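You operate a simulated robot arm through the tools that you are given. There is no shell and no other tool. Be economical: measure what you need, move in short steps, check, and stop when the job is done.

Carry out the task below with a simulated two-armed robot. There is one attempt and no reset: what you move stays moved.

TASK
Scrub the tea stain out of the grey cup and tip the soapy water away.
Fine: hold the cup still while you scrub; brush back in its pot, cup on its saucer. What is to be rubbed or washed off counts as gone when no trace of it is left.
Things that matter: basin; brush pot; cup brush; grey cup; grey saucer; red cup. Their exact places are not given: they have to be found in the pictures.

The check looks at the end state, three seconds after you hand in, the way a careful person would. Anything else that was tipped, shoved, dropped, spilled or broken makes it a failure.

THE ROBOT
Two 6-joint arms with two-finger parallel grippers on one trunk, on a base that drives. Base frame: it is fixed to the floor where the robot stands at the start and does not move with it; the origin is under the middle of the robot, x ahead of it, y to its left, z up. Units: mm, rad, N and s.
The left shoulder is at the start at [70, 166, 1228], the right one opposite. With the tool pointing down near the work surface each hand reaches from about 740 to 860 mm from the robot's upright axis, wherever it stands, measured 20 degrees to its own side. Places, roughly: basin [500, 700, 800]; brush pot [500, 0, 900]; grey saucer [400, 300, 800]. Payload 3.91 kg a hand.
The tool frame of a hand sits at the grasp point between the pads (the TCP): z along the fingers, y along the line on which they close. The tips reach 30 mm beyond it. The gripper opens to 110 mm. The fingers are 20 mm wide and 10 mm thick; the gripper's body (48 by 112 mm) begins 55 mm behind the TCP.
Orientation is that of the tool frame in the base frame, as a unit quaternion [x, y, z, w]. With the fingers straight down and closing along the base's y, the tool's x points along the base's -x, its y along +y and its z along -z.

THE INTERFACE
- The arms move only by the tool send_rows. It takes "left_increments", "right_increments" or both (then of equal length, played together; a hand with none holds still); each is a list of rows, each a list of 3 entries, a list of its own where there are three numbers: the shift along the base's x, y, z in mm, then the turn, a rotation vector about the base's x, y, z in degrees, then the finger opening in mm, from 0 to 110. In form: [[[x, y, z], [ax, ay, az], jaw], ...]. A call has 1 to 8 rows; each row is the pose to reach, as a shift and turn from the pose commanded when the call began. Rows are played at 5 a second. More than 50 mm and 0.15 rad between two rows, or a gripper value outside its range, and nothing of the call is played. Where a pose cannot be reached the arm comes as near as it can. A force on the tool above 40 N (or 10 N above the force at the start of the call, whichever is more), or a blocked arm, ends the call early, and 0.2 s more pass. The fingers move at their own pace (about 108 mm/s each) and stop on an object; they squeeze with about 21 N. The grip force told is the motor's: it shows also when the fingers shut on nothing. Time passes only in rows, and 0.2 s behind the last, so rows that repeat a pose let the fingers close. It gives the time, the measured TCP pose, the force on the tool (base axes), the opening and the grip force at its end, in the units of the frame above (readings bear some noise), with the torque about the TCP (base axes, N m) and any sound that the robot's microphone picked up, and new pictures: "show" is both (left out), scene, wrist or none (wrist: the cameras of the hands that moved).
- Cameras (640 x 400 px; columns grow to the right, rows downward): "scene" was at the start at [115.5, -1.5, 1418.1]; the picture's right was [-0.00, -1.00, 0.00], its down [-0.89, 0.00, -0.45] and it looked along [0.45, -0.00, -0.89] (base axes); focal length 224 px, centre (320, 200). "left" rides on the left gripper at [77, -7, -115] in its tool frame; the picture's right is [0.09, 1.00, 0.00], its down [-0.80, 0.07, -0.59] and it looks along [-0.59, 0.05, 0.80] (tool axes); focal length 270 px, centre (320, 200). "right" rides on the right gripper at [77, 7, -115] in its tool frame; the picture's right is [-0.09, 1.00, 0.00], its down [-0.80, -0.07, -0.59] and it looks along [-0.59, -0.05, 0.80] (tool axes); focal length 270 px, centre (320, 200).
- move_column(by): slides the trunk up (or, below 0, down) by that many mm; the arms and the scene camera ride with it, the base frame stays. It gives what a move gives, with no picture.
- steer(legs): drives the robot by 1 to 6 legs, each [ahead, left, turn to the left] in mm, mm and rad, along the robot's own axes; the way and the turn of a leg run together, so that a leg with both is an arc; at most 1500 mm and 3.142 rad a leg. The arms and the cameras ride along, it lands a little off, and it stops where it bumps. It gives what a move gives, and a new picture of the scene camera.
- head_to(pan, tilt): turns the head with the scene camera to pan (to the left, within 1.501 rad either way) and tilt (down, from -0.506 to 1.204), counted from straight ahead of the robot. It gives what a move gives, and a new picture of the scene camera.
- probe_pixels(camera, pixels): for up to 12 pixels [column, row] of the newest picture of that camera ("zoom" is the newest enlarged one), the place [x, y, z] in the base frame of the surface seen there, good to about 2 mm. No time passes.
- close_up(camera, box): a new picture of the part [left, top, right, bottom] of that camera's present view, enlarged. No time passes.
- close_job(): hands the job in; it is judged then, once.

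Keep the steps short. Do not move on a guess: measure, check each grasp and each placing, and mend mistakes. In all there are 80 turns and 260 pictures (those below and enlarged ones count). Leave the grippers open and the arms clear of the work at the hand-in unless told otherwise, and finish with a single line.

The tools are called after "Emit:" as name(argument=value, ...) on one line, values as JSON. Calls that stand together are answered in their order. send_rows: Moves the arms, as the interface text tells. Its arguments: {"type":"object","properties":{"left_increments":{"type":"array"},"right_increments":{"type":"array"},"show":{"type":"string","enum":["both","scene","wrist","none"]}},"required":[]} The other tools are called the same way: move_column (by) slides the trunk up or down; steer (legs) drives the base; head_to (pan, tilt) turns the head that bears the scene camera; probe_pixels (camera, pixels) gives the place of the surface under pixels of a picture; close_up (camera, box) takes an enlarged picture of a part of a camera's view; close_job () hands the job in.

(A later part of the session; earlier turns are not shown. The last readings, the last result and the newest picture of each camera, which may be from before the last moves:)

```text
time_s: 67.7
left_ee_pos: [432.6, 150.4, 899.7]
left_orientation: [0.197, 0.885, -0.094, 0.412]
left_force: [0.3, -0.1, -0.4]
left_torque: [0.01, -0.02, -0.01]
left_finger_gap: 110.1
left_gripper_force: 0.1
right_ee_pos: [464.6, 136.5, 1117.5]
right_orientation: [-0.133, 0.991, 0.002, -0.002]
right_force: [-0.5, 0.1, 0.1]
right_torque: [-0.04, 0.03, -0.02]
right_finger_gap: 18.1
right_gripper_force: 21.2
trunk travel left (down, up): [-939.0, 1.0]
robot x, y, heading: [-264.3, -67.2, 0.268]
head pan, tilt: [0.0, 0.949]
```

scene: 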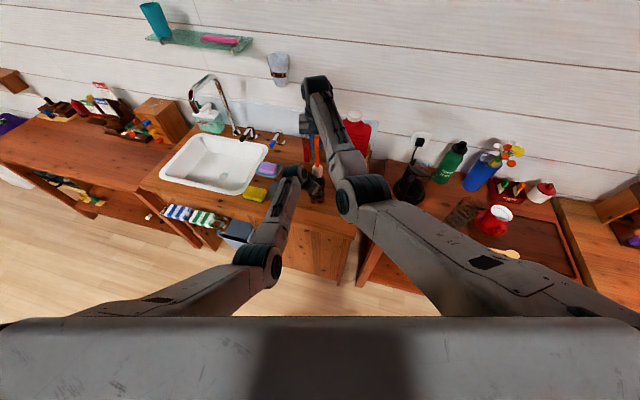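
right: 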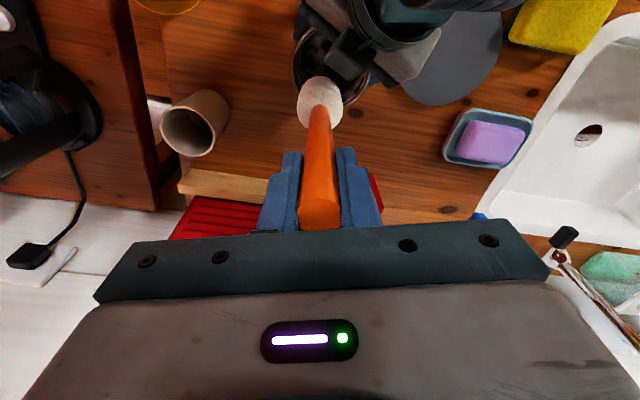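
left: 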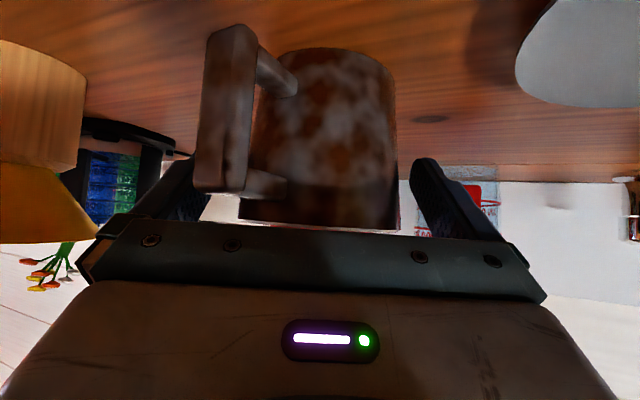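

Good, no contact. Close on the cup, then look from above with the right wrist camera.

Emit:
send_rows(left_increments=[[[0, 0, 0], [0, 0, 0], 98], [[0, 0, 0], [0, 0, 0], 90], [[0, 0, 0], [0, 0, 0], 83], [[0, 0, 0], [0, 0, 0], 72], [[0, 0, 0], [0, 0, 0], 65], [[0, 0, 0], [0, 0, 0], 65]], right_increments=[[[0, 0, 0], [0, 0, 0], 10], [[0, 0, 0], [0, 0, 0], 10], [[0, 0, 0], [0, 0, 0], 10], [[0, 0, 0], [0, 0, 0], 10], [[0, 0, 0], [0, 0, 0], 10], [[0, 0, 0], [0, 0, 0], 10]], show="wrist")

Emit:
close_up(camera="right", box=[240, 0, 400, 100])

```text
time_s: 69.1
left_ee_pos: [432.8, 149.7, 899.7]
left_orientation: [0.196, 0.885, -0.093, 0.411]
left_force: [0.3, -0.7, 1.2]
left_torque: [0.11, -0.02, 0.0]
left_finger_gap: 80.5
left_gripper_force: 21.1
right_ee_pos: [463.8, 136.8, 1117.7]
right_orientation: [-0.133, 0.991, 0.002, -0.001]
right_force: [0.7, -0.2, -0.2]
right_torque: [0.02, 0.02, -0.02]
right_finger_gap: 18.1
right_gripper_force: 21.6
trunk travel left (down, up): [-939.0, 1.0]
robot x, y, heading: [-268.4, -60.1, 0.264]
head pan, tilt: [0.0, 0.949]
```

right: 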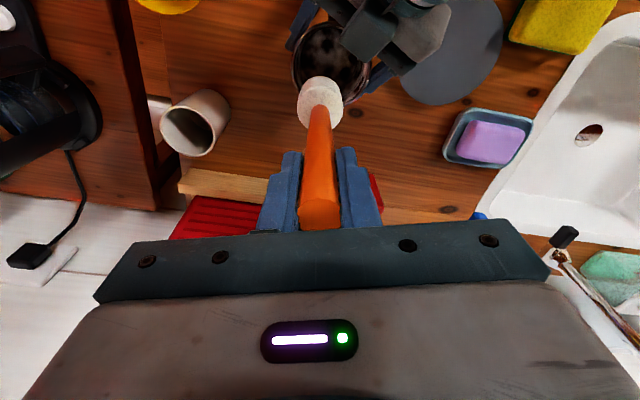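
left: 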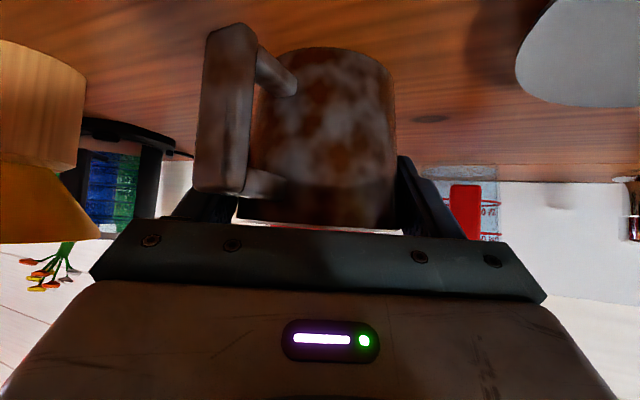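

```text
4.00 times, centred on (320, 50) of right
```

zoom: 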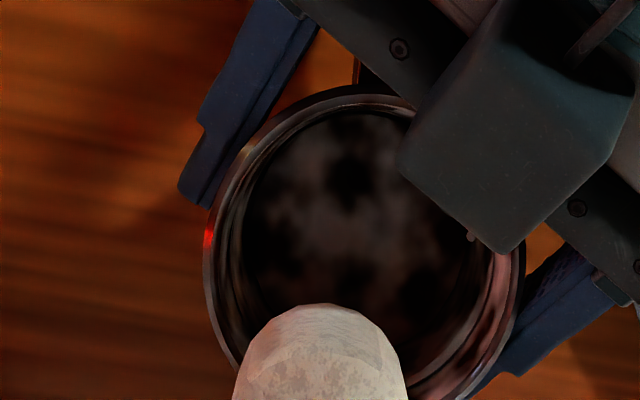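

Emit:
probe_pixels(camera="zoom", pixels=[[206, 250], [521, 290], [232, 362], [360, 92], [440, 392], [340, 200], [300, 260], [330, 130], [505, 250], [402, 165], [320, 390]])

```text
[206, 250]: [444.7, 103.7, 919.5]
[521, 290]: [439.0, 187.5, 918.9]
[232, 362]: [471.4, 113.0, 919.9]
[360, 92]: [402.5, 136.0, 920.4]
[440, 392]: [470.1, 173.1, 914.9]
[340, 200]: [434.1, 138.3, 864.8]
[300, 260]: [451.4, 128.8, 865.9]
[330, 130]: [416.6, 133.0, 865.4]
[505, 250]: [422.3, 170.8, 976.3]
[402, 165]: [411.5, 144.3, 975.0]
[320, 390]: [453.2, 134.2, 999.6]
```

The mouth is free, with its centre at (443,145.5). The inner surface reads z 865. I move the brush to the centre and lower it into the cup to a brush end of about z 880.

Emit:
send_rows(right_increments=[[[-11, 4, 0], [0, 0, 0], 10], [[-22, 7.5, 0], [0, 0, 0], 10], [[-22, 7.5, -20], [0, 0, 0], 10], [[-22, 7.5, -40], [0, 0, 0], 10], [[-22, 7.5, -55], [0, 0, 0], 10], [[-22, 7.5, -67], [0, 0, 0], 10], [[-22, 7.5, -67], [0, 0, 0], 10]], show="wrist")

Emit:
close_up(camera="right", box=[240, 40, 400, 140])

```text
time_s: 70.7
left_ee_pos: [432.5, 149.6, 900.1]
left_orientation: [0.197, 0.885, -0.094, 0.41]
left_force: [-1.1, -0.4, -0.1]
left_torque: [0.07, 0.0, 0.04]
left_finger_gap: 80.5
left_gripper_force: 20.9
right_ee_pos: [440.7, 144.3, 1050.1]
right_orientation: [-0.133, 0.991, 0.001, -0.001]
right_force: [0.0, 0.9, -0.6]
right_torque: [0.0, 0.0, 0.02]
right_finger_gap: 17.9
right_gripper_force: 21.5
trunk travel left (down, up): [-939.0, 1.0]
robot x, y, heading: [-264.2, -63.5, 0.267]
head pan, tilt: [0.0, 0.949]
```

right: 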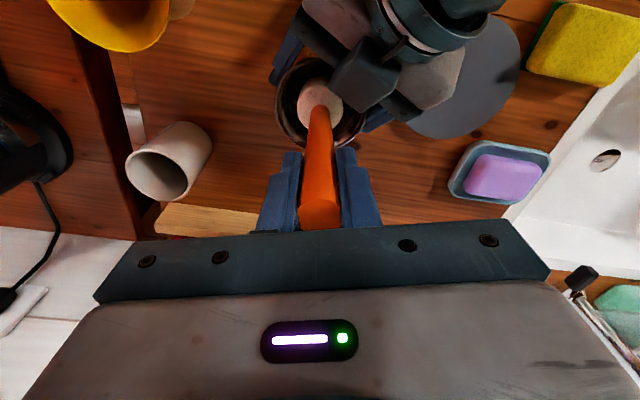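

```text
4.00 times, centred on (320, 90) of right
```

zoom: 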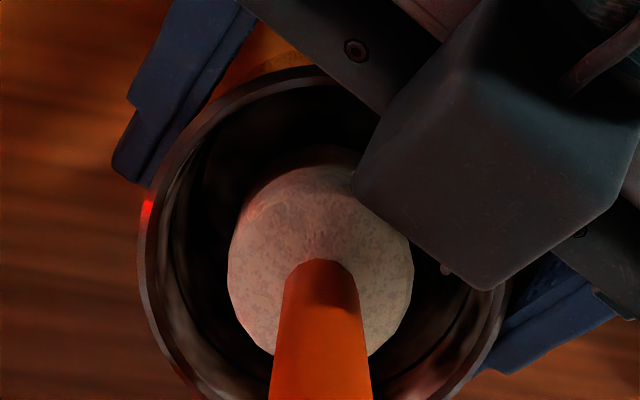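

Inside with no force. I lower carefully to feel for the floor.

Emit:
send_rows(right_increments=[[[1, 0, -5], [0, 0, 0], 10], [[1, 0, -10], [0, 0, 0], 10], [[1, 0, -14], [0, 0, 0], 10], [[1, 0, -14], [0, 0, 0], 10]], show="none")

Emit:
send_rows(right_increments=[[[0, 0, -3], [0, 0, 0], 10], [[0, 0, -6], [0, 0, 0], 10], [[0, 0, -8], [0, 0, 0], 10]], show="none")

```text
time_s: 71.7
left_ee_pos: [433.0, 149.8, 899.6]
left_orientation: [0.197, 0.885, -0.094, 0.411]
left_force: [-1.2, 0.2, -0.1]
left_torque: [0.08, 0.02, 0.06]
left_finger_gap: 80.3
left_gripper_force: 20.9
right_ee_pos: [441.6, 144.9, 1037.7]
right_orientation: [-0.133, 0.991, 0.001, -0.001]
right_force: [-0.1, 0.7, -0.9]
right_torque: [-0.04, -0.05, -0.02]
right_finger_gap: 18.0
right_gripper_force: 20.9
trunk travel left (down, up): [-939.0, 1.0]
robot x, y, heading: [-265.2, -61.7, 0.265]
head pan, tilt: [0.0, 0.949]
```

```text
time_s: 72.5
left_ee_pos: [432.3, 148.8, 899.7]
left_orientation: [0.197, 0.885, -0.094, 0.411]
left_force: [-1.6, 0.5, -0.2]
left_torque: [0.11, 0.01, 0.0]
left_finger_gap: 80.4
left_gripper_force: 20.6
right_ee_pos: [443.0, 144.5, 1029.4]
right_orientation: [-0.133, 0.991, 0.002, -0.001]
right_force: [0.2, -0.1, -0.2]
right_torque: [0.01, 0.0, 0.0]
right_finger_gap: 17.6
right_gripper_force: 21.7
trunk travel left (down, up): [-939.0, 1.0]
robot x, y, heading: [-264.2, -61.5, 0.267]
head pan, tilt: [0.0, 0.949]
```

No floor yet, so 865 is the water level. Lower a bit more, slowly.

Emit:
send_rows(right_increments=[[[0, 0, -2], [0, 0, 0], 10], [[0, 0, -4], [0, 0, 0], 10], [[0, 0, -6], [0, 0, 0], 10], [[0, 0, -6], [0, 0, 0], 10]], show="none")

```text
time_s: 73.5
left_ee_pos: [434.0, 149.7, 900.5]
left_orientation: [0.197, 0.885, -0.094, 0.411]
left_force: [-1.2, 0.0, 0.0]
left_torque: [0.08, -0.06, 0.03]
left_finger_gap: 80.1
left_gripper_force: 20.7
right_ee_pos: [442.2, 144.7, 1024.8]
right_orientation: [-0.133, 0.991, 0.001, -0.001]
right_force: [0.2, -0.1, -1.0]
right_torque: [-0.03, -0.01, -0.02]
right_finger_gap: 17.8
right_gripper_force: 21.3
trunk travel left (down, up): [-939.0, 1.0]
robot x, y, heading: [-267.0, -68.1, 0.267]
head pan, tilt: [0.0, 0.949]
```

Still free, about at the floor. Now a scrubbing circle of radius 14 mm at the bottom level, watching forces.

Emit:
send_rows(right_increments=[[[14, 0, 0], [0, 0, 0], 10], [[10, 10, 0], [0, 0, 0], 10], [[0, 14, 0], [0, 0, 0], 10], [[-10, 10, 0], [0, 0, 0], 10], [[-14, 0, 0], [0, 0, 0], 10], [[-10, -10, 0], [0, 0, 0], 10], [[0, -14, 0], [0, 0, 0], 10], [[10, -10, 0], [0, 0, 0], 10]], show="wrist")

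Emit:
close_up(camera="right", box=[240, 40, 400, 140])

```text
time_s: 75.3
left_ee_pos: [432.8, 149.0, 899.8]
left_orientation: [0.197, 0.885, -0.094, 0.411]
left_force: [1.8, -1.1, 0.1]
left_torque: [0.09, -0.15, 0.01]
left_finger_gap: 79.8
left_gripper_force: 21.0
right_ee_pos: [450.2, 134.5, 1024.3]
right_orientation: [-0.134, 0.991, 0.002, -0.001]
right_force: [-1.2, 1.6, 0.2]
right_torque: [0.25, 0.16, -0.01]
right_finger_gap: 17.7
right_gripper_force: 20.5
trunk travel left (down, up): [-939.0, 1.0]
robot x, y, heading: [-267.2, -65.1, 0.264]
head pan, tilt: [0.0, 0.949]
```

right: 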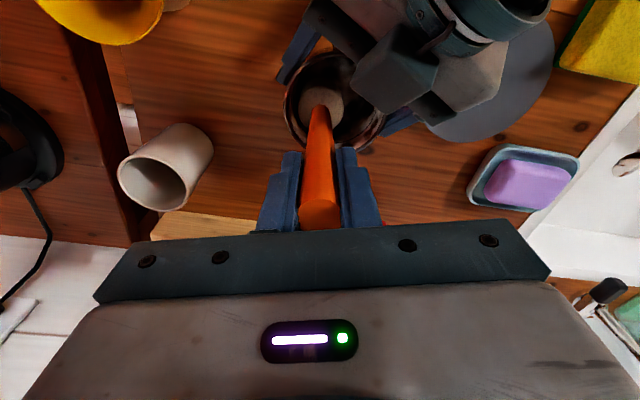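

```text
4.00 times, centred on (320, 90) of right
```

zoom: 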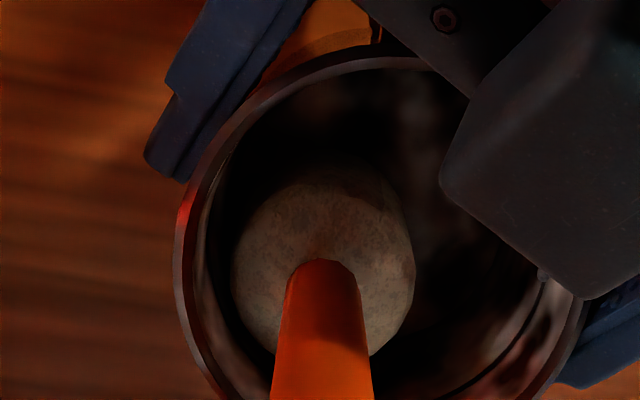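

Light wall contact (~2 N), cup steady. Another circle 3 mm deeper at radius 15, then circles higher up the wall.

Emit:
send_rows(right_increments=[[[5, 10, -3], [0, 0, 0], 10], [[0.6, 20.6, -3], [0, 0, 0], 10], [[-10, 25, -3], [0, 0, 0], 10], [[-20.6, 20.6, -3], [0, 0, 0], 10], [[-25, 10, -3], [0, 0, 0], 10], [[-20.6, -0.6, -3], [0, 0, 0], 10], [[-10, -5, -3], [0, 0, 0], 10], [[0.6, -0.6, -3], [0, 0, 0], 10]], show="none")

Emit:
send_rows(right_increments=[[[4.5, 10.6, 18], [0, 0, 0], 10], [[0, 21.6, 18], [0, 0, 0], 10], [[-10.6, 26, 18], [0, 0, 0], 10], [[-21.5, 21.5, 18], [0, 0, 0], 10], [[-26, 10.6, 18], [0, 0, 0], 10], [[-21.5, -0.3, 18], [0, 0, 0], 10], [[-10.6, -5, 18], [0, 0, 0], 10], [[0, 0, 18], [0, 0, 0], 10]], show="none")

Emit:
send_rows(right_increments=[[[5, 10.6, 17], [0, 0, 0], 10], [[0.5, 22, 17], [0, 0, 0], 10], [[-10.6, 27, 17], [0, 0, 0], 10], [[-22, 22, 17], [0, 0, 0], 10], [[-27, 10.6, 17], [0, 0, 0], 10], [[-22, -1, 17], [0, 0, 0], 10], [[-10.6, -6, 17], [0, 0, 0], 10], [[0, 0, 17], [0, 0, 0], 10]], show="wrist")

Emit:
close_up(camera="right", box=[240, 40, 400, 140])

```text
time_s: 77.1
left_ee_pos: [432.3, 149.4, 899.1]
left_orientation: [0.196, 0.885, -0.092, 0.412]
left_force: [3.2, -1.7, -3.7]
left_torque: [0.32, -0.01, 0.12]
left_finger_gap: 79.9
left_gripper_force: 20.9
right_ee_pos: [451.5, 132.6, 1020.6]
right_orientation: [-0.133, 0.991, 0.002, -0.002]
right_force: [-4.3, 0.3, 9.4]
right_torque: [-0.09, 0.55, -0.08]
right_finger_gap: 18.0
right_gripper_force: 21.0
trunk travel left (down, up): [-939.0, 1.0]
robot x, y, heading: [-263.0, -65.3, 0.262]
head pan, tilt: [0.0, 0.949]
```

```text
time_s: 78.9
left_ee_pos: [432.4, 149.5, 900.7]
left_orientation: [0.196, 0.886, -0.093, 0.411]
left_force: [-0.3, -1.2, 2.7]
left_torque: [0.11, -0.14, -0.02]
left_finger_gap: 79.2
left_gripper_force: 20.9
right_ee_pos: [452.0, 133.1, 1037.6]
right_orientation: [-0.133, 0.991, 0.002, -0.002]
right_force: [0.5, 0.0, -0.9]
right_torque: [0.0, -0.02, 0.01]
right_finger_gap: 17.7
right_gripper_force: 20.6
trunk travel left (down, up): [-939.0, 1.0]
robot x, y, heading: [-266.3, -67.8, 0.266]
head pan, tilt: [0.0, 0.949]
```

```text
time_s: 80.7
left_ee_pos: [432.8, 149.7, 899.8]
left_orientation: [0.196, 0.885, -0.093, 0.412]
left_force: [0.4, -1.9, 3.0]
left_torque: [0.04, -0.15, -0.01]
left_finger_gap: 79.0
left_gripper_force: 20.8
right_ee_pos: [452.1, 133.3, 1055.7]
right_orientation: [-0.134, 0.991, 0.001, 0.0]
right_force: [0.4, 0.0, -0.4]
right_torque: [0.0, -0.02, 0.01]
right_finger_gap: 17.6
right_gripper_force: 20.7
trunk travel left (down, up): [-939.0, 1.0]
robot x, y, heading: [-267.1, -62.4, 0.265]
head pan, tilt: [0.0, 0.949]
```

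right: 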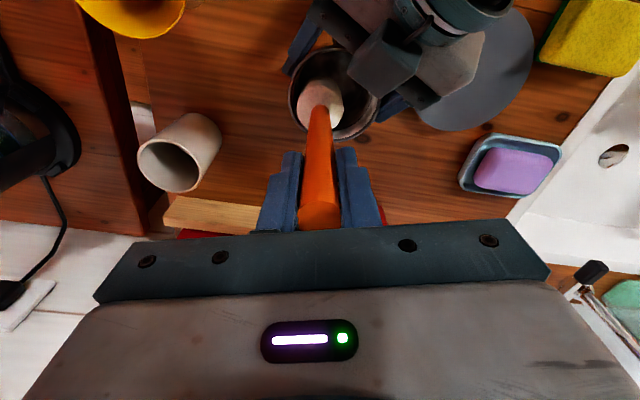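

```text
4.00 times, centred on (320, 90) of right
```

zoom: 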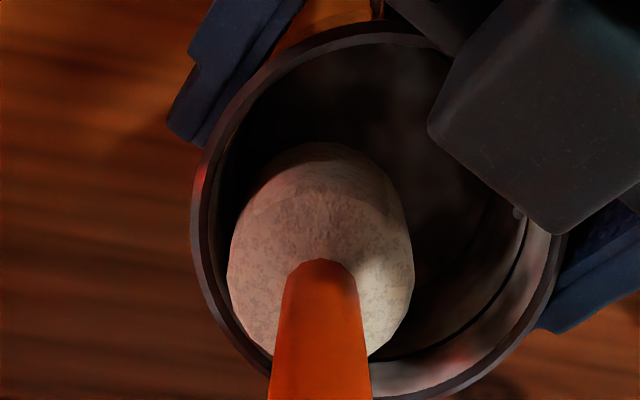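

Floor contact was felt at TCP z about 1021, and the walls look cleaner. I lift the brush clear to inspect the interior.

Emit:
send_rows(right_increments=[[[-5, 8, 10], [0, 0, 0], 10], [[-3, 8, 35], [0, 0, 0], 10], [[0, 6, 60], [0, 0, 0], 10], [[20, -4, 62], [0, 0, 0], 10], [[45, -15, 62], [0, 0, 0], 10], [[45, -15, 62], [0, 0, 0], 10]], show="wrist")

Emit:
close_up(camera="right", box=[256, 0, 384, 80])

```text
time_s: 82.1
left_ee_pos: [432.6, 149.7, 900.7]
left_orientation: [0.197, 0.885, -0.094, 0.411]
left_force: [0.5, -1.0, 2.9]
left_torque: [0.06, -0.17, -0.04]
left_finger_gap: 79.0
left_gripper_force: 21.6
right_ee_pos: [497.5, 117.7, 1118.4]
right_orientation: [-0.134, 0.991, 0.002, -0.001]
right_force: [0.0, -0.8, -1.1]
right_torque: [0.02, 0.0, 0.01]
right_finger_gap: 17.6
right_gripper_force: 20.7
trunk travel left (down, up): [-939.0, 1.0]
robot x, y, heading: [-267.2, -66.4, 0.268]
head pan, tilt: [0.0, 0.949]
```

right: 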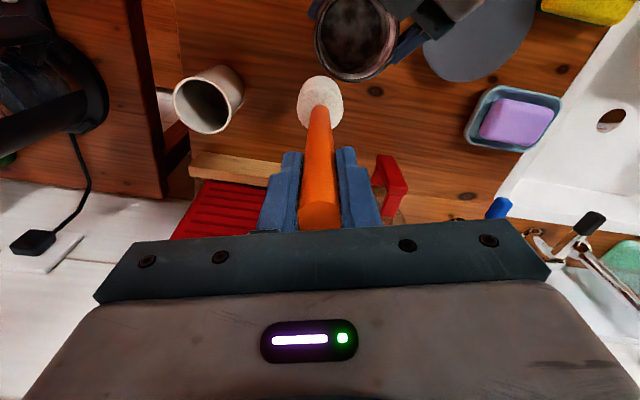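

```text
5.00 times, centred on (320, 40) of right
```

zoom: 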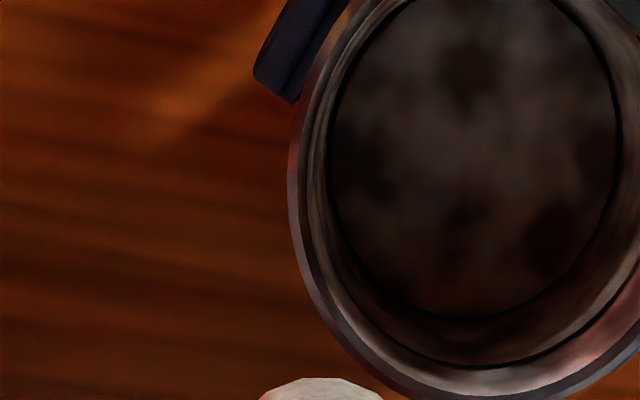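

The stain has faded but traces remain on the floor and walls. I put the brush back in and scrub more: floor contact level first, then the walls.

Emit:
send_rows(right_increments=[[[-27, 13, 0], [0, 0, 0], 10], [[-54, 27, 0], [0, 0, 0], 10], [[-54, 27, -30], [0, 0, 0], 10], [[-54, 27, -60], [0, 0, 0], 10], [[-54, 27, -85], [0, 0, 0], 10], [[-54, 27, -96], [0, 0, 0], 10], [[-46, 27, -97], [0, 0, 0], 10], [[-54, 27, -97], [0, 0, 0], 10]], show="none")

Emit:
send_rows(right_increments=[[[8, 0, 0], [0, 0, 0], 10], [[0, 8, 0], [0, 0, 0], 10], [[-8, 0, 0], [0, 0, 0], 10], [[0, -8, 0], [0, 0, 0], 10], [[8, 0, 0], [0, 0, 0], 10], [[0, 8, 0], [0, 0, 0], 10], [[-8, 0, 0], [0, 0, 0], 10], [[0, 0, 0], [0, 0, 0], 10]], show="none")

Emit:
send_rows(right_increments=[[[15, 0, 0], [0, 0, 0], 10], [[10.6, 10.6, 0], [0, 0, 0], 10], [[0, 15, 0], [0, 0, 0], 10], [[-10.6, 10.6, 0], [0, 0, 0], 10], [[-15, 0, 0], [0, 0, 0], 10], [[-10.6, -10.6, 0], [0, 0, 0], 10], [[0, -15, 0], [0, 0, 0], 10], [[10.6, -10.6, 0], [0, 0, 0], 10]], show="none")

Emit:
send_rows(right_increments=[[[4.4, 10.6, 0], [0, 0, 0], 10], [[0, 21.2, 0], [0, 0, 0], 10], [[-10.6, 25.6, 0], [0, 0, 0], 10], [[-21.2, 21.2, 0], [0, 0, 0], 10], [[-25.6, 10.6, 0], [0, 0, 0], 10], [[-21.2, 0, 0], [0, 0, 0], 10], [[-10.6, -4.4, 0], [0, 0, 0], 10], [[0, 0, 0], [0, 0, 0], 10]], show="none")

Emit:
send_rows(right_increments=[[[5.5, 10.6, 17], [0, 0, 0], 10], [[1, 21.7, 17], [0, 0, 0], 10], [[-10.6, 26.6, 17], [0, 0, 0], 10], [[-22, 22, 17], [0, 0, 0], 10], [[-26.6, 10.6, 17], [0, 0, 0], 10], [[-22, -1, 17], [0, 0, 0], 10], [[-10.6, -5.4, 17], [0, 0, 0], 10], [[1, -1, 17], [0, 0, 0], 10]], show="none")

Emit:
send_rows(right_increments=[[[5.5, 11.6, 15], [0, 0, 0], 10], [[1, 23.7, 15], [0, 0, 0], 10], [[-11.6, 29, 15], [0, 0, 0], 10], [[-24, 24, 15], [0, 0, 0], 10], [[-28, 11.6, 15], [0, 0, 0], 10], [[-23, -1, 15], [0, 0, 0], 10], [[-11.6, -6, 15], [0, 0, 0], 10], [[1, -1, 15], [0, 0, 0], 10]], show="none")

```text
time_s: 83.9
left_ee_pos: [433.4, 149.7, 900.6]
left_orientation: [0.196, 0.885, -0.093, 0.412]
left_force: [-1.0, 0.2, 3.5]
left_torque: [0.13, -0.14, 0.0]
left_finger_gap: 79.0
left_gripper_force: 20.9
right_ee_pos: [442.6, 146.0, 1020.7]
right_orientation: [-0.133, 0.991, 0.002, -0.002]
right_force: [-0.7, 0.2, -0.1]
right_torque: [-0.02, 0.01, 0.03]
right_finger_gap: 17.7
right_gripper_force: 20.9
trunk travel left (down, up): [-939.0, 1.0]
robot x, y, heading: [-271.2, -64.1, 0.267]
head pan, tilt: [0.0, 0.949]
```

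```text
time_s: 85.7
left_ee_pos: [432.7, 149.2, 901.1]
left_orientation: [0.196, 0.885, -0.093, 0.412]
left_force: [1.9, -1.5, 0.8]
left_torque: [0.23, -0.29, -0.01]
left_finger_gap: 78.5
left_gripper_force: 20.4
right_ee_pos: [442.7, 145.7, 1021.1]
right_orientation: [-0.133, 0.991, 0.001, 0.0]
right_force: [-1.7, -0.1, 6.5]
right_torque: [-0.16, 0.41, 0.01]
right_finger_gap: 17.8
right_gripper_force: 21.0
trunk travel left (down, up): [-939.0, 1.0]
robot x, y, heading: [-267.6, -61.9, 0.266]
head pan, tilt: [0.0, 0.949]
```

```text
time_s: 87.5
left_ee_pos: [434.1, 150.5, 899.9]
left_orientation: [0.197, 0.885, -0.094, 0.411]
left_force: [3.7, 0.7, -0.8]
left_torque: [0.23, -0.25, 0.0]
left_finger_gap: 78.7
left_gripper_force: 21.2
right_ee_pos: [454.1, 134.4, 1019.9]
right_orientation: [-0.133, 0.991, 0.002, -0.002]
right_force: [-1.5, -1.0, 4.2]
right_torque: [-0.15, 0.41, 0.0]
right_finger_gap: 18.1
right_gripper_force: 21.0
trunk travel left (down, up): [-939.0, 1.0]
robot x, y, heading: [-260.3, -65.2, 0.266]
head pan, tilt: [0.0, 0.949]
```

```text
time_s: 89.3
left_ee_pos: [433.5, 149.5, 900.7]
left_orientation: [0.197, 0.885, -0.094, 0.411]
left_force: [5.5, 0.7, -1.3]
left_torque: [0.43, -0.35, 0.04]
left_finger_gap: 78.6
left_gripper_force: 21.2
right_ee_pos: [452.6, 134.8, 1020.1]
right_orientation: [-0.133, 0.991, 0.002, -0.001]
right_force: [-3.3, -1.1, 8.6]
right_torque: [-0.38, 0.55, 0.0]
right_finger_gap: 17.8
right_gripper_force: 21.6
trunk travel left (down, up): [-939.0, 1.0]
robot x, y, heading: [-265.0, -67.4, 0.259]
head pan, tilt: [0.0, 0.949]
```

```text
time_s: 91.1
left_ee_pos: [432.4, 149.8, 899.7]
left_orientation: [0.196, 0.885, -0.093, 0.411]
left_force: [0.5, 0.4, 1.4]
left_torque: [0.09, -0.13, 0.02]
left_finger_gap: 78.6
left_gripper_force: 21.3
right_ee_pos: [454.3, 133.2, 1036.4]
right_orientation: [-0.133, 0.991, 0.003, -0.001]
right_force: [-0.1, -0.8, -0.1]
right_torque: [0.0, 0.02, 0.03]
right_finger_gap: 18.0
right_gripper_force: 20.5
trunk travel left (down, up): [-939.0, 1.0]
robot x, y, heading: [-266.4, -64.4, 0.268]
head pan, tilt: [0.0, 0.949]
```

```text
time_s: 92.9
left_ee_pos: [433.0, 150.1, 899.8]
left_orientation: [0.198, 0.885, -0.095, 0.412]
left_force: [-0.1, 0.8, 1.9]
left_torque: [0.15, -0.15, 0.01]
left_finger_gap: 78.7
left_gripper_force: 20.9
right_ee_pos: [454.9, 133.1, 1052.2]
right_orientation: [-0.133, 0.991, 0.001, -0.001]
right_force: [-0.5, 0.3, -1.5]
right_torque: [-0.03, 0.02, -0.01]
right_finger_gap: 17.8
right_gripper_force: 20.8
trunk travel left (down, up): [-939.0, 1.0]
robot x, y, heading: [-267.5, -67.4, 0.269]
head pan, tilt: [0.0, 0.949]
```

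Steady forces. Lift out again and inspect.

Emit:
send_rows(right_increments=[[[-5, 6, 10], [0, 0, 0], 10], [[-3, 6, 35], [0, 0, 0], 10], [[0, 6, 62], [0, 0, 0], 10], [[20, -4, 64], [0, 0, 0], 10], [[42, -15, 64], [0, 0, 0], 10], [[42, -15, 64], [0, 0, 0], 10]], show="wrist")

Emit:
close_up(camera="right", box=[290, 0, 418, 80])

Emit:
close_up(camera="scene", box=[290, 170, 340, 210])

```text
time_s: 94.3
left_ee_pos: [432.6, 149.6, 900.0]
left_orientation: [0.197, 0.885, -0.094, 0.412]
left_force: [0.6, -0.7, 1.4]
left_torque: [0.05, -0.2, -0.11]
left_finger_gap: 78.8
left_gripper_force: 21.1
right_ee_pos: [498.5, 118.5, 1117.3]
right_orientation: [-0.133, 0.991, 0.003, -0.001]
right_force: [-0.6, -0.3, 0.3]
right_torque: [-0.03, 0.0, 0.0]
right_finger_gap: 18.0
right_gripper_force: 20.5
trunk travel left (down, up): [-939.0, 1.0]
robot x, y, heading: [-268.4, -61.1, 0.264]
head pan, tilt: [0.0, 0.949]
```

right: 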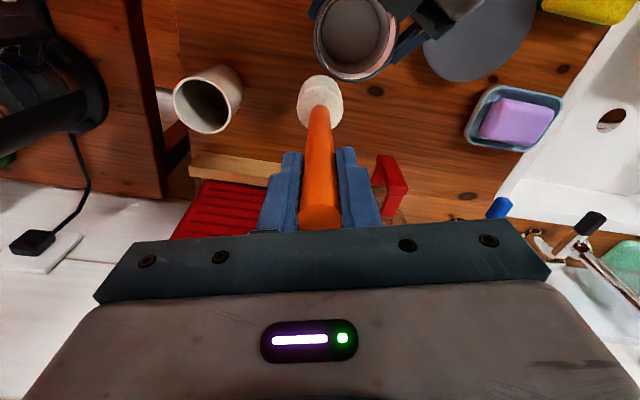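

```text
5.00 times, centred on (354, 40) of right
```

zoom: 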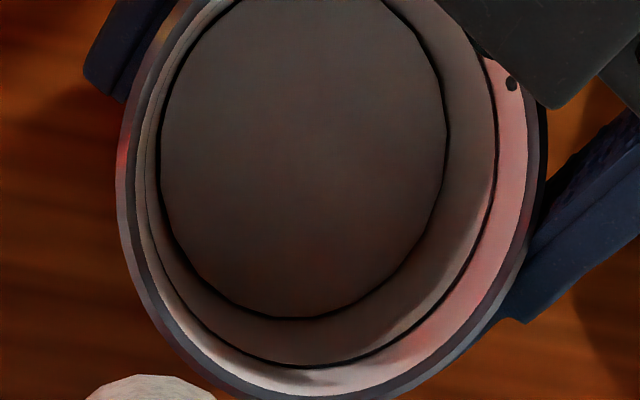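

```text
10.00 times, centred on (315, 190) of scene
```

zoom: 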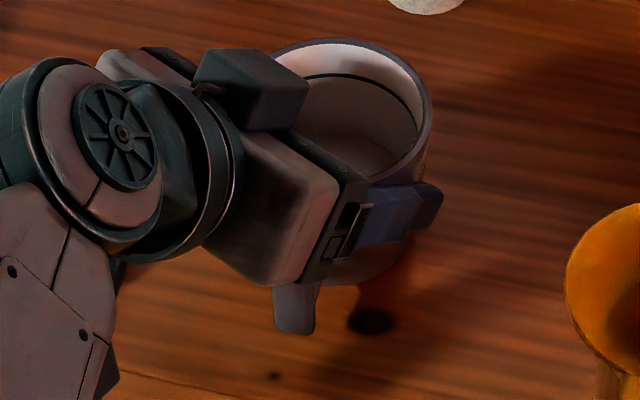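

The stain appears gone inside and out. For certainty I do one more short scrub pass at floor and wall levels, then lift out, all gently.

Emit:
send_rows(right_increments=[[[-27, 13, 0], [0, 0, 0], 10], [[-54, 27, 0], [0, 0, 0], 10], [[-54, 27, -30], [0, 0, 0], 10], [[-54, 27, -60], [0, 0, 0], 10], [[-54, 27, -85], [0, 0, 0], 10], [[-54, 27, -95], [0, 0, 0], 10], [[-46, 27, -96], [0, 0, 0], 10], [[-54, 27, -96], [0, 0, 0], 10]], show="none")

Emit:
send_rows(right_increments=[[[15, 0, 0], [0, 0, 0], 10], [[10.6, 10.6, 0], [0, 0, 0], 10], [[0, 15, 0], [0, 0, 0], 10], [[-10.6, 10.6, 0], [0, 0, 0], 10], [[-15, 0, 0], [0, 0, 0], 10], [[-10.6, -10.6, 0], [0, 0, 0], 10], [[0, -15, 0], [0, 0, 0], 10], [[10.6, -10.6, 0], [0, 0, 0], 10]], show="none")

Emit:
send_rows(right_increments=[[[5.5, 10.6, 17], [0, 0, 0], 10], [[1, 21.7, 17], [0, 0, 0], 10], [[-10.6, 26.6, 17], [0, 0, 0], 10], [[-22, 22, 17], [0, 0, 0], 10], [[-26.6, 10.6, 17], [0, 0, 0], 10], [[-22, -1, 17], [0, 0, 0], 10], [[-10.6, -5.4, 17], [0, 0, 0], 10], [[1, -1, 17], [0, 0, 0], 10]], show="none")

Emit:
send_rows(right_increments=[[[5.5, 11.6, 17], [0, 0, 0], 10], [[1, 23.7, 17], [0, 0, 0], 10], [[-11.6, 29, 17], [0, 0, 0], 10], [[-24, 24, 17], [0, 0, 0], 10], [[-28, 11.6, 17], [0, 0, 0], 10], [[-23, -1, 17], [0, 0, 0], 10], [[-11.6, -6, 17], [0, 0, 0], 10], [[1, -1, 17], [0, 0, 0], 10]], show="none")

Emit:
send_rows(right_increments=[[[-6, 6, 10], [0, 0, 0], 10], [[-3, 6, 35], [0, 0, 0], 10], [[0, 6, 60], [0, 0, 0], 10], [[20, -10, 62], [0, 0, 0], 10], [[42, -35, 62], [0, 0, 0], 10], [[50, -60, 62], [0, 0, 0], 10], [[50, -60, 62], [0, 0, 0], 10]], show="wrist")

Emit:
close_up(camera="right", box=[310, 0, 470, 100])

```text
time_s: 96.1
left_ee_pos: [431.6, 149.6, 900.8]
left_orientation: [0.197, 0.885, -0.093, 0.411]
left_force: [-1.0, -0.1, 0.5]
left_torque: [0.35, -0.22, -0.11]
left_finger_gap: 78.5
left_gripper_force: 20.7
right_ee_pos: [444.6, 144.5, 1020.9]
right_orientation: [-0.133, 0.991, 0.003, 0.0]
right_force: [2.8, 1.0, 6.8]
right_torque: [0.01, -0.45, 0.03]
right_finger_gap: 17.9
right_gripper_force: 20.8
trunk travel left (down, up): [-939.0, 1.0]
robot x, y, heading: [-267.2, -67.9, 0.266]
head pan, tilt: [0.0, 0.949]
```

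```text
time_s: 97.9
left_ee_pos: [433.4, 149.6, 899.4]
left_orientation: [0.197, 0.885, -0.094, 0.411]
left_force: [3.8, -1.4, -2.7]
left_torque: [0.36, -0.13, 0.08]
left_finger_gap: 78.6
left_gripper_force: 21.1
right_ee_pos: [455.0, 134.3, 1019.8]
right_orientation: [-0.134, 0.991, 0.002, -0.001]
right_force: [-4.0, 0.2, 7.0]
right_torque: [-0.04, 0.61, -0.04]
right_finger_gap: 17.7
right_gripper_force: 21.4
trunk travel left (down, up): [-939.0, 1.0]
robot x, y, heading: [-268.1, -62.0, 0.266]
head pan, tilt: [0.0, 0.949]
```

```text
time_s: 99.7
left_ee_pos: [432.4, 149.9, 899.3]
left_orientation: [0.197, 0.885, -0.094, 0.411]
left_force: [1.0, -1.0, 0.1]
left_torque: [-0.01, -0.14, -0.06]
left_finger_gap: 78.7
left_gripper_force: 21.0
right_ee_pos: [455.0, 133.1, 1036.6]
right_orientation: [-0.134, 0.991, 0.002, -0.001]
right_force: [0.5, 0.2, -0.2]
right_torque: [0.03, 0.01, -0.01]
right_finger_gap: 17.9
right_gripper_force: 21.1
trunk travel left (down, up): [-939.0, 1.0]
robot x, y, heading: [-265.8, -64.9, 0.264]
head pan, tilt: [0.0, 0.949]
```

```text
time_s: 101.5
left_ee_pos: [432.6, 149.6, 899.7]
left_orientation: [0.197, 0.885, -0.094, 0.411]
left_force: [0.3, -0.5, 0.4]
left_torque: [0.18, -0.1, -0.01]
left_finger_gap: 78.5
left_gripper_force: 21.0
right_ee_pos: [456.2, 131.6, 1054.3]
right_orientation: [-0.132, 0.991, 0.002, -0.001]
right_force: [-0.5, 1.8, -0.1]
right_torque: [0.17, 0.07, 0.03]
right_finger_gap: 17.8
right_gripper_force: 21.3
trunk travel left (down, up): [-939.0, 1.0]
robot x, y, heading: [-268.9, -64.0, 0.269]
head pan, tilt: [0.0, 0.949]
```

```text
time_s: 103.1
left_ee_pos: [432.7, 151.3, 900.0]
left_orientation: [0.197, 0.885, -0.095, 0.411]
left_force: [1.8, -0.2, 1.2]
left_torque: [0.02, -0.07, -0.03]
left_finger_gap: 78.6
left_gripper_force: 21.5
right_ee_pos: [506.0, 73.2, 1115.2]
right_orientation: [-0.134, 0.991, 0.002, 0.0]
right_force: [0.7, -0.1, -0.9]
right_torque: [0.0, 0.02, 0.0]
right_finger_gap: 18.0
right_gripper_force: 21.3
trunk travel left (down, up): [-939.0, 1.0]
robot x, y, heading: [-271.2, -64.6, 0.264]
head pan, tilt: [0.0, 0.949]
```

right: 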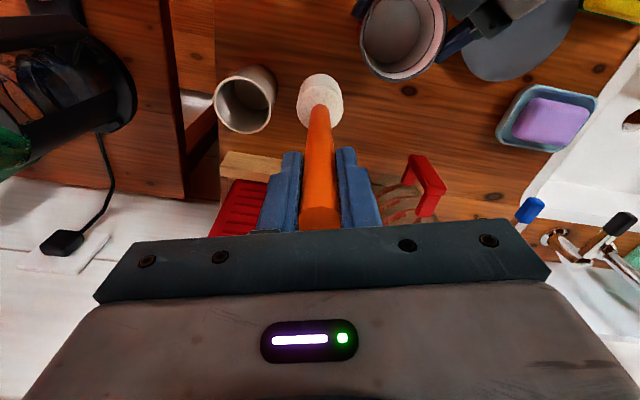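

```text
4.00 times, centred on (390, 50) of right
```

zoom: 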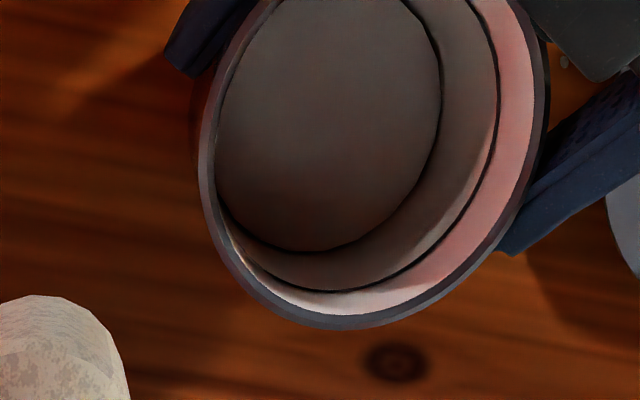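

The cup is clean. Now I return the brush: move above the pot at (540,-12) with its end about 14 mm above the rim, then check alignment.

Emit:
send_rows(right_increments=[[[15, -25, 3], [0, 0, 0], 10], [[25, -50, 3], [0, 0, 0], 10], [[34, -72, 3], [0, 0, 0], 10], [[34, -84, 3], [0, 0, 0], 10], [[34, -84, 3], [0, 0, 0], 10]], show="wrist")

Emit:
close_up(camera="right", box=[256, 20, 384, 120])

Emit:
close_up(camera="scene", box=[310, 120, 390, 200])

```text
time_s: 104.3
left_ee_pos: [432.3, 149.4, 899.9]
left_orientation: [0.197, 0.885, -0.094, 0.411]
left_force: [0.9, -0.5, 1.1]
left_torque: [0.09, -0.1, 0.0]
left_finger_gap: 78.5
left_gripper_force: 20.8
right_ee_pos: [540.4, -10.5, 1120.2]
right_orientation: [-0.134, 0.991, 0.003, -0.001]
right_force: [0.6, 0.1, -1.0]
right_torque: [-0.02, 0.0, -0.03]
right_finger_gap: 17.9
right_gripper_force: 21.7
trunk travel left (down, up): [-939.0, 1.0]
robot x, y, heading: [-264.6, -64.1, 0.266]
head pan, tilt: [0.0, 0.949]
```

right: 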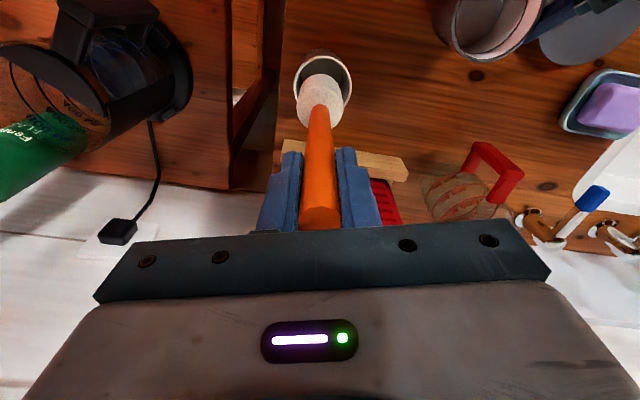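

```text
4.00 times, centred on (320, 70) of right
```

zoom: 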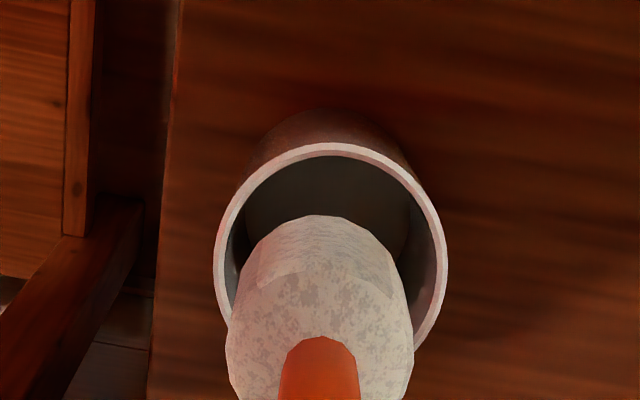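

```text
5.00 times, centred on (350, 160) of scene
```

zoom: 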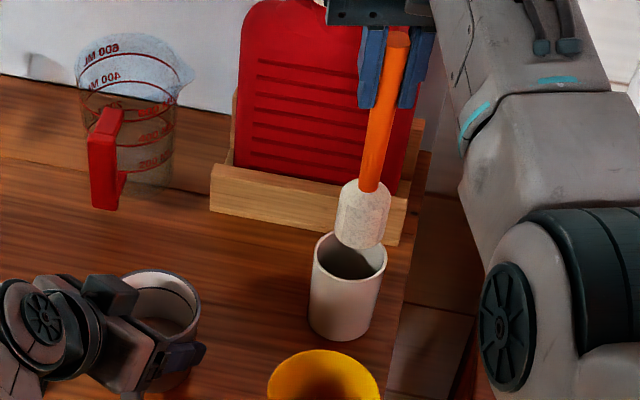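

Emit:
probe_pixels(camera="zoom", pixels=[[338, 215], [388, 215], [362, 235], [362, 195], [357, 246], [313, 250], [386, 262], [348, 281], [375, 150], [385, 100]])

Emit:
probe_pixels(camera="right", pixels=[[294, 88], [351, 88], [322, 57], [307, 65], [339, 63], [348, 102], [322, 74], [299, 105], [342, 105], [320, 92], [320, 115]])

```text
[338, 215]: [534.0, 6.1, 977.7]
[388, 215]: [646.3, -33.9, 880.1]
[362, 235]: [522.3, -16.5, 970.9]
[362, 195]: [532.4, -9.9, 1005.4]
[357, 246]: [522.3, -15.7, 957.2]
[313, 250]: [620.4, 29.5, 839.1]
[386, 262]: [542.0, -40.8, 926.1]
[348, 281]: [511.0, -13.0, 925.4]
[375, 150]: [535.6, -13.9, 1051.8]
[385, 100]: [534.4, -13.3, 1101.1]
```

```text
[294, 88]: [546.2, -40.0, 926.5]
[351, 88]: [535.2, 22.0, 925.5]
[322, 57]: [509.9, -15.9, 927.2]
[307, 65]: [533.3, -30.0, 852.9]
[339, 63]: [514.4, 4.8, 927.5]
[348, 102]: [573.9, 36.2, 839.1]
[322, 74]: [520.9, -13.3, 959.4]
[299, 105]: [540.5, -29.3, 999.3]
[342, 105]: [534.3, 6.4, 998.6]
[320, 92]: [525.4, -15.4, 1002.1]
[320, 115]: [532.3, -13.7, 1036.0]
```

The head centre is at (541.5,-11) and the pot centre at (541,-9.5), well aligned. I lower the brush into the pot.

Emit:
send_rows(right_increments=[[[-0.5, 1, -20], [0, 0, 0], 10], [[-0.5, 1, -40], [0, 0, 0], 10], [[-0.5, 1, -60], [0, 0, 0], 10], [[-0.5, 1, -78], [0, 0, 0], 10], [[-0.5, 1, -90], [0, 0, 0], 10], [[-0.5, 1, -93], [0, 0, 0], 10], [[-0.5, 1, -93], [0, 0, 0], 10]], show="wrist")

```text
time_s: 105.9
left_ee_pos: [433.7, 149.5, 899.7]
left_orientation: [0.197, 0.885, -0.094, 0.412]
left_force: [-0.1, 0.3, 1.1]
left_torque: [0.09, -0.07, 0.0]
left_finger_gap: 78.6
left_gripper_force: 21.4
right_ee_pos: [540.8, -9.7, 1025.9]
right_orientation: [-0.133, 0.991, 0.001, -0.001]
right_force: [-0.7, 0.5, 0.7]
right_torque: [0.01, -0.02, 0.0]
right_finger_gap: 18.0
right_gripper_force: 21.3
trunk travel left (down, up): [-939.0, 1.0]
robot x, y, heading: [-267.6, -65.5, 0.263]
head pan, tilt: [0.0, 0.949]
```

right: 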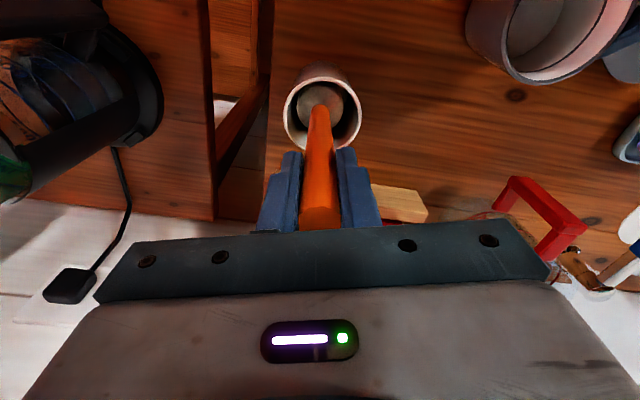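

It's in the pot. Lower 2 mm more, open to 60, rise clear, and check.

Emit:
send_rows(right_increments=[[[0, 0, -2], [0, 0, 0], 10], [[0, 0, -2], [0, 0, 0], 30], [[0, 0, -2], [0, 0, 0], 60], [[0, 0, -2], [0, 0, 0], 60], [[0, 0, 30], [0, 0, 0], 60], [[0, 0, 60], [0, 0, 0], 60], [[0, 0, 85], [0, 0, 0], 60], [[-25, 0, 85], [0, 0, 0], 60]], show="both")

```text
time_s: 107.7
left_ee_pos: [432.7, 149.7, 899.8]
left_orientation: [0.196, 0.885, -0.094, 0.412]
left_force: [-0.5, 0.7, 0.4]
left_torque: [0.05, 0.02, 0.03]
left_finger_gap: 78.6
left_gripper_force: 21.1
right_ee_pos: [513.8, -10.0, 1110.1]
right_orientation: [-0.133, 0.991, 0.002, -0.002]
right_force: [-0.1, -0.8, 0.5]
right_torque: [0.0, 0.01, -0.02]
right_finger_gap: 59.8
right_gripper_force: 0.0
trunk travel left (down, up): [-939.0, 1.0]
robot x, y, heading: [-263.3, -62.8, 0.269]
head pan, tilt: [0.0, 0.949]
```

scene: 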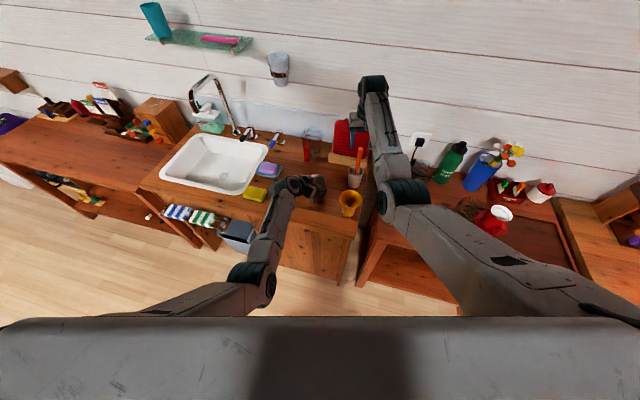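
right: 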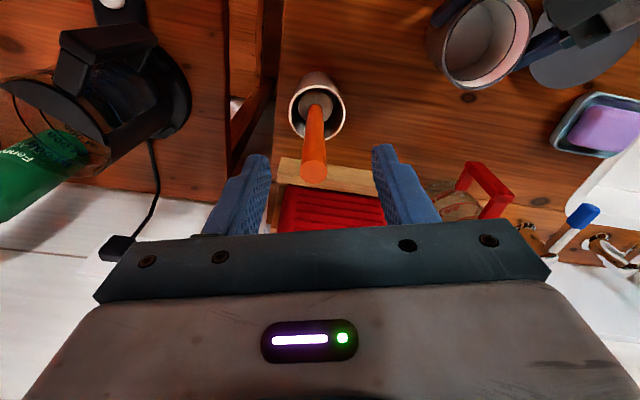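

The brush is back in its pot. Next I lift the held cup straight up 90 mm and check the grip.

Emit:
send_rows(left_increments=[[[0, 0, 5], [0, 0, 0], 65], [[0, 0, 15], [0, 0, 0], 65], [[0, 0, 30], [0, 0, 0], 65], [[0, 0, 50], [0, 0, 0], 65], [[0, 0, 70], [0, 0, 0], 65], [[0, 0, 90], [0, 0, 0], 65], [[0, 0, 90], [0, 0, 0], 65]], show="both")

Emit:
probe_pixels(camera="scene", pixels=[[205, 80], [235, 128], [205, 110], [272, 142], [248, 134], [245, 190], [165, 175], [215, 185], [230, 165], [350, 125], [210, 130], [190, 95]])

```text
time_s: 109.3
left_ee_pos: [434.7, 149.9, 989.7]
left_orientation: [0.196, 0.885, -0.093, 0.411]
left_force: [0.2, 0.1, -2.1]
left_torque: [0.0, -0.02, 0.0]
left_finger_gap: 78.5
left_gripper_force: 21.2
right_ee_pos: [514.8, -9.7, 1109.7]
right_orientation: [-0.132, 0.991, 0.001, -0.001]
right_force: [-0.2, -0.3, 0.4]
right_torque: [-0.01, -0.01, -0.03]
right_finger_gap: 60.1
right_gripper_force: 0.1
trunk travel left (down, up): [-939.0, 1.0]
robot x, y, heading: [-266.9, -65.1, 0.264]
head pan, tilt: [0.0, 0.949]
```

scene: 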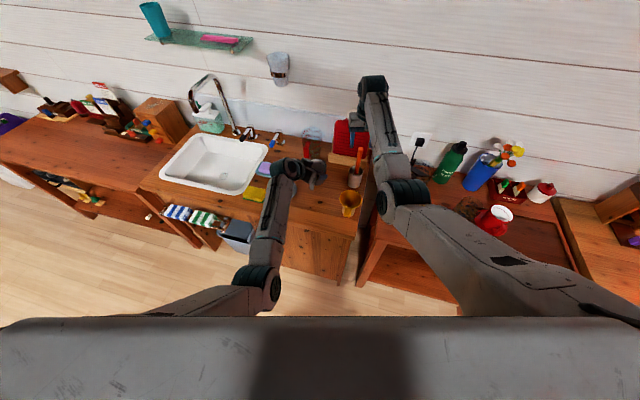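
left: 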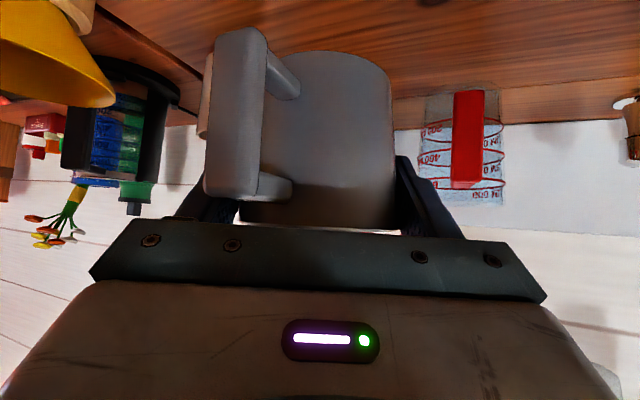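

```text
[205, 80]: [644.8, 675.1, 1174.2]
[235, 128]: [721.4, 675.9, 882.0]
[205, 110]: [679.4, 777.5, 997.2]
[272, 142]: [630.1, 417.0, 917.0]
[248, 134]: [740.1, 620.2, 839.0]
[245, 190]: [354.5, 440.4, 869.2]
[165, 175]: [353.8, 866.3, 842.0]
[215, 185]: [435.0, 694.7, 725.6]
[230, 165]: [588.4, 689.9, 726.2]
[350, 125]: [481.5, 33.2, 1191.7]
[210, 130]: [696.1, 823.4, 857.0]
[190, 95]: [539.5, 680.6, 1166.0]
```

The cup is firmly held and clean. The faucet spout hangs over about [540,680], so I'll pour nearer [440,600]. I drive back first, then left along the counter.

Emit:
steer(legs=[[-110, 0, 0], [126, 463, 0]])

Emit:
probe_pixels(camera="scene", pixels=[[320, 200], [300, 150], [260, 160], [340, 180], [350, 220], [280, 200], [240, 180], [300, 230], [370, 200], [320, 120]])

```text
time_s: 113.0
left_ee_pos: [327.4, 606.1, 988.1]
left_orientation: [0.197, 0.885, -0.093, 0.411]
left_force: [0.5, 0.0, -2.2]
left_torque: [0.02, 0.0, 0.03]
left_finger_gap: 78.3
left_gripper_force: 21.4
right_ee_pos: [407.8, 444.8, 1109.5]
right_orientation: [-0.133, 0.991, 0.004, -0.001]
right_force: [-0.3, -0.1, -0.2]
right_torque: [-0.02, -0.02, 0.03]
right_finger_gap: 60.2
right_gripper_force: 0.2
trunk travel left (down, up): [-939.0, 1.0]
robot x, y, heading: [-374.3, 392.2, 0.268]
head pan, tilt: [0.0, 0.949]
```

scene: 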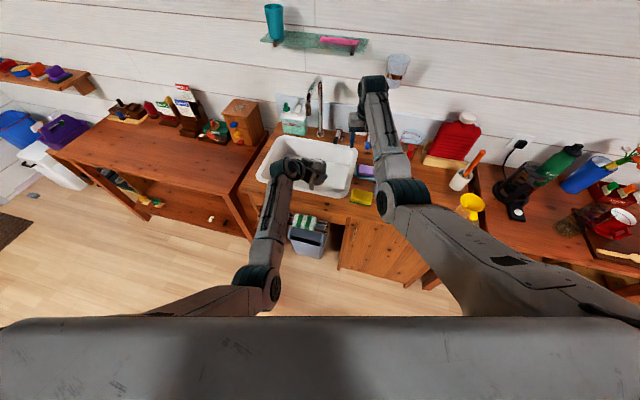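

```text
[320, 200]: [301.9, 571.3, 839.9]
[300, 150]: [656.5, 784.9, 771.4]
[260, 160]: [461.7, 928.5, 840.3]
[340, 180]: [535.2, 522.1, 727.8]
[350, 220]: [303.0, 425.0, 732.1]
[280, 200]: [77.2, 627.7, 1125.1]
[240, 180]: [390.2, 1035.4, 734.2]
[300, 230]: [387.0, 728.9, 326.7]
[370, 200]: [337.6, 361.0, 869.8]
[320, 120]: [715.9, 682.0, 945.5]
```

The basin floor spans about x 365–660, y 505–890. I drive forward 130 mm so the cup is over the basin, short of the faucet.

Emit:
steer(legs=[[135, 10, 0]])

Emit:
close_up(camera="scene", box=[250, 60, 410, 220])

```text
time_s: 114.3
left_ee_pos: [455.1, 651.2, 991.4]
left_orientation: [0.197, 0.885, -0.094, 0.412]
left_force: [0.0, -0.6, -1.6]
left_torque: [0.04, 0.02, 0.0]
left_finger_gap: 78.2
left_gripper_force: 20.8
right_ee_pos: [535.7, 491.0, 1111.8]
right_orientation: [-0.132, 0.991, 0.001, 0.001]
right_force: [0.4, -0.3, 0.8]
right_torque: [0.02, -0.02, 0.02]
right_finger_gap: 59.8
right_gripper_force: 0.1
trunk travel left (down, up): [-939.0, 1.0]
robot x, y, heading: [-241.8, 440.2, 0.268]
head pan, tilt: [0.0, 0.949]
```

scene: 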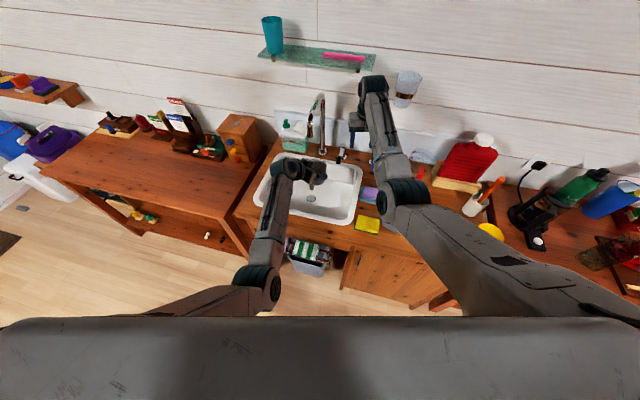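

```text
2.50 times, centred on (330, 140) of scene
```

zoom: 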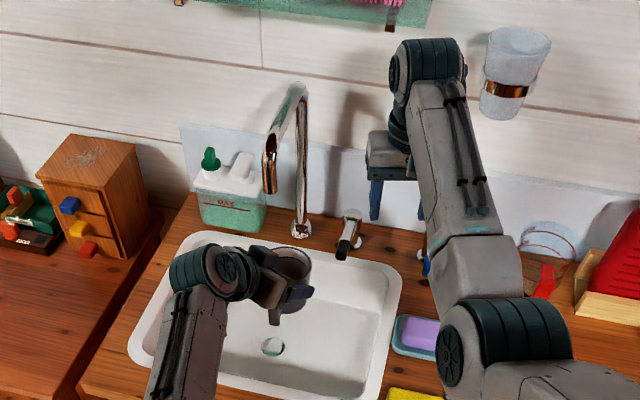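

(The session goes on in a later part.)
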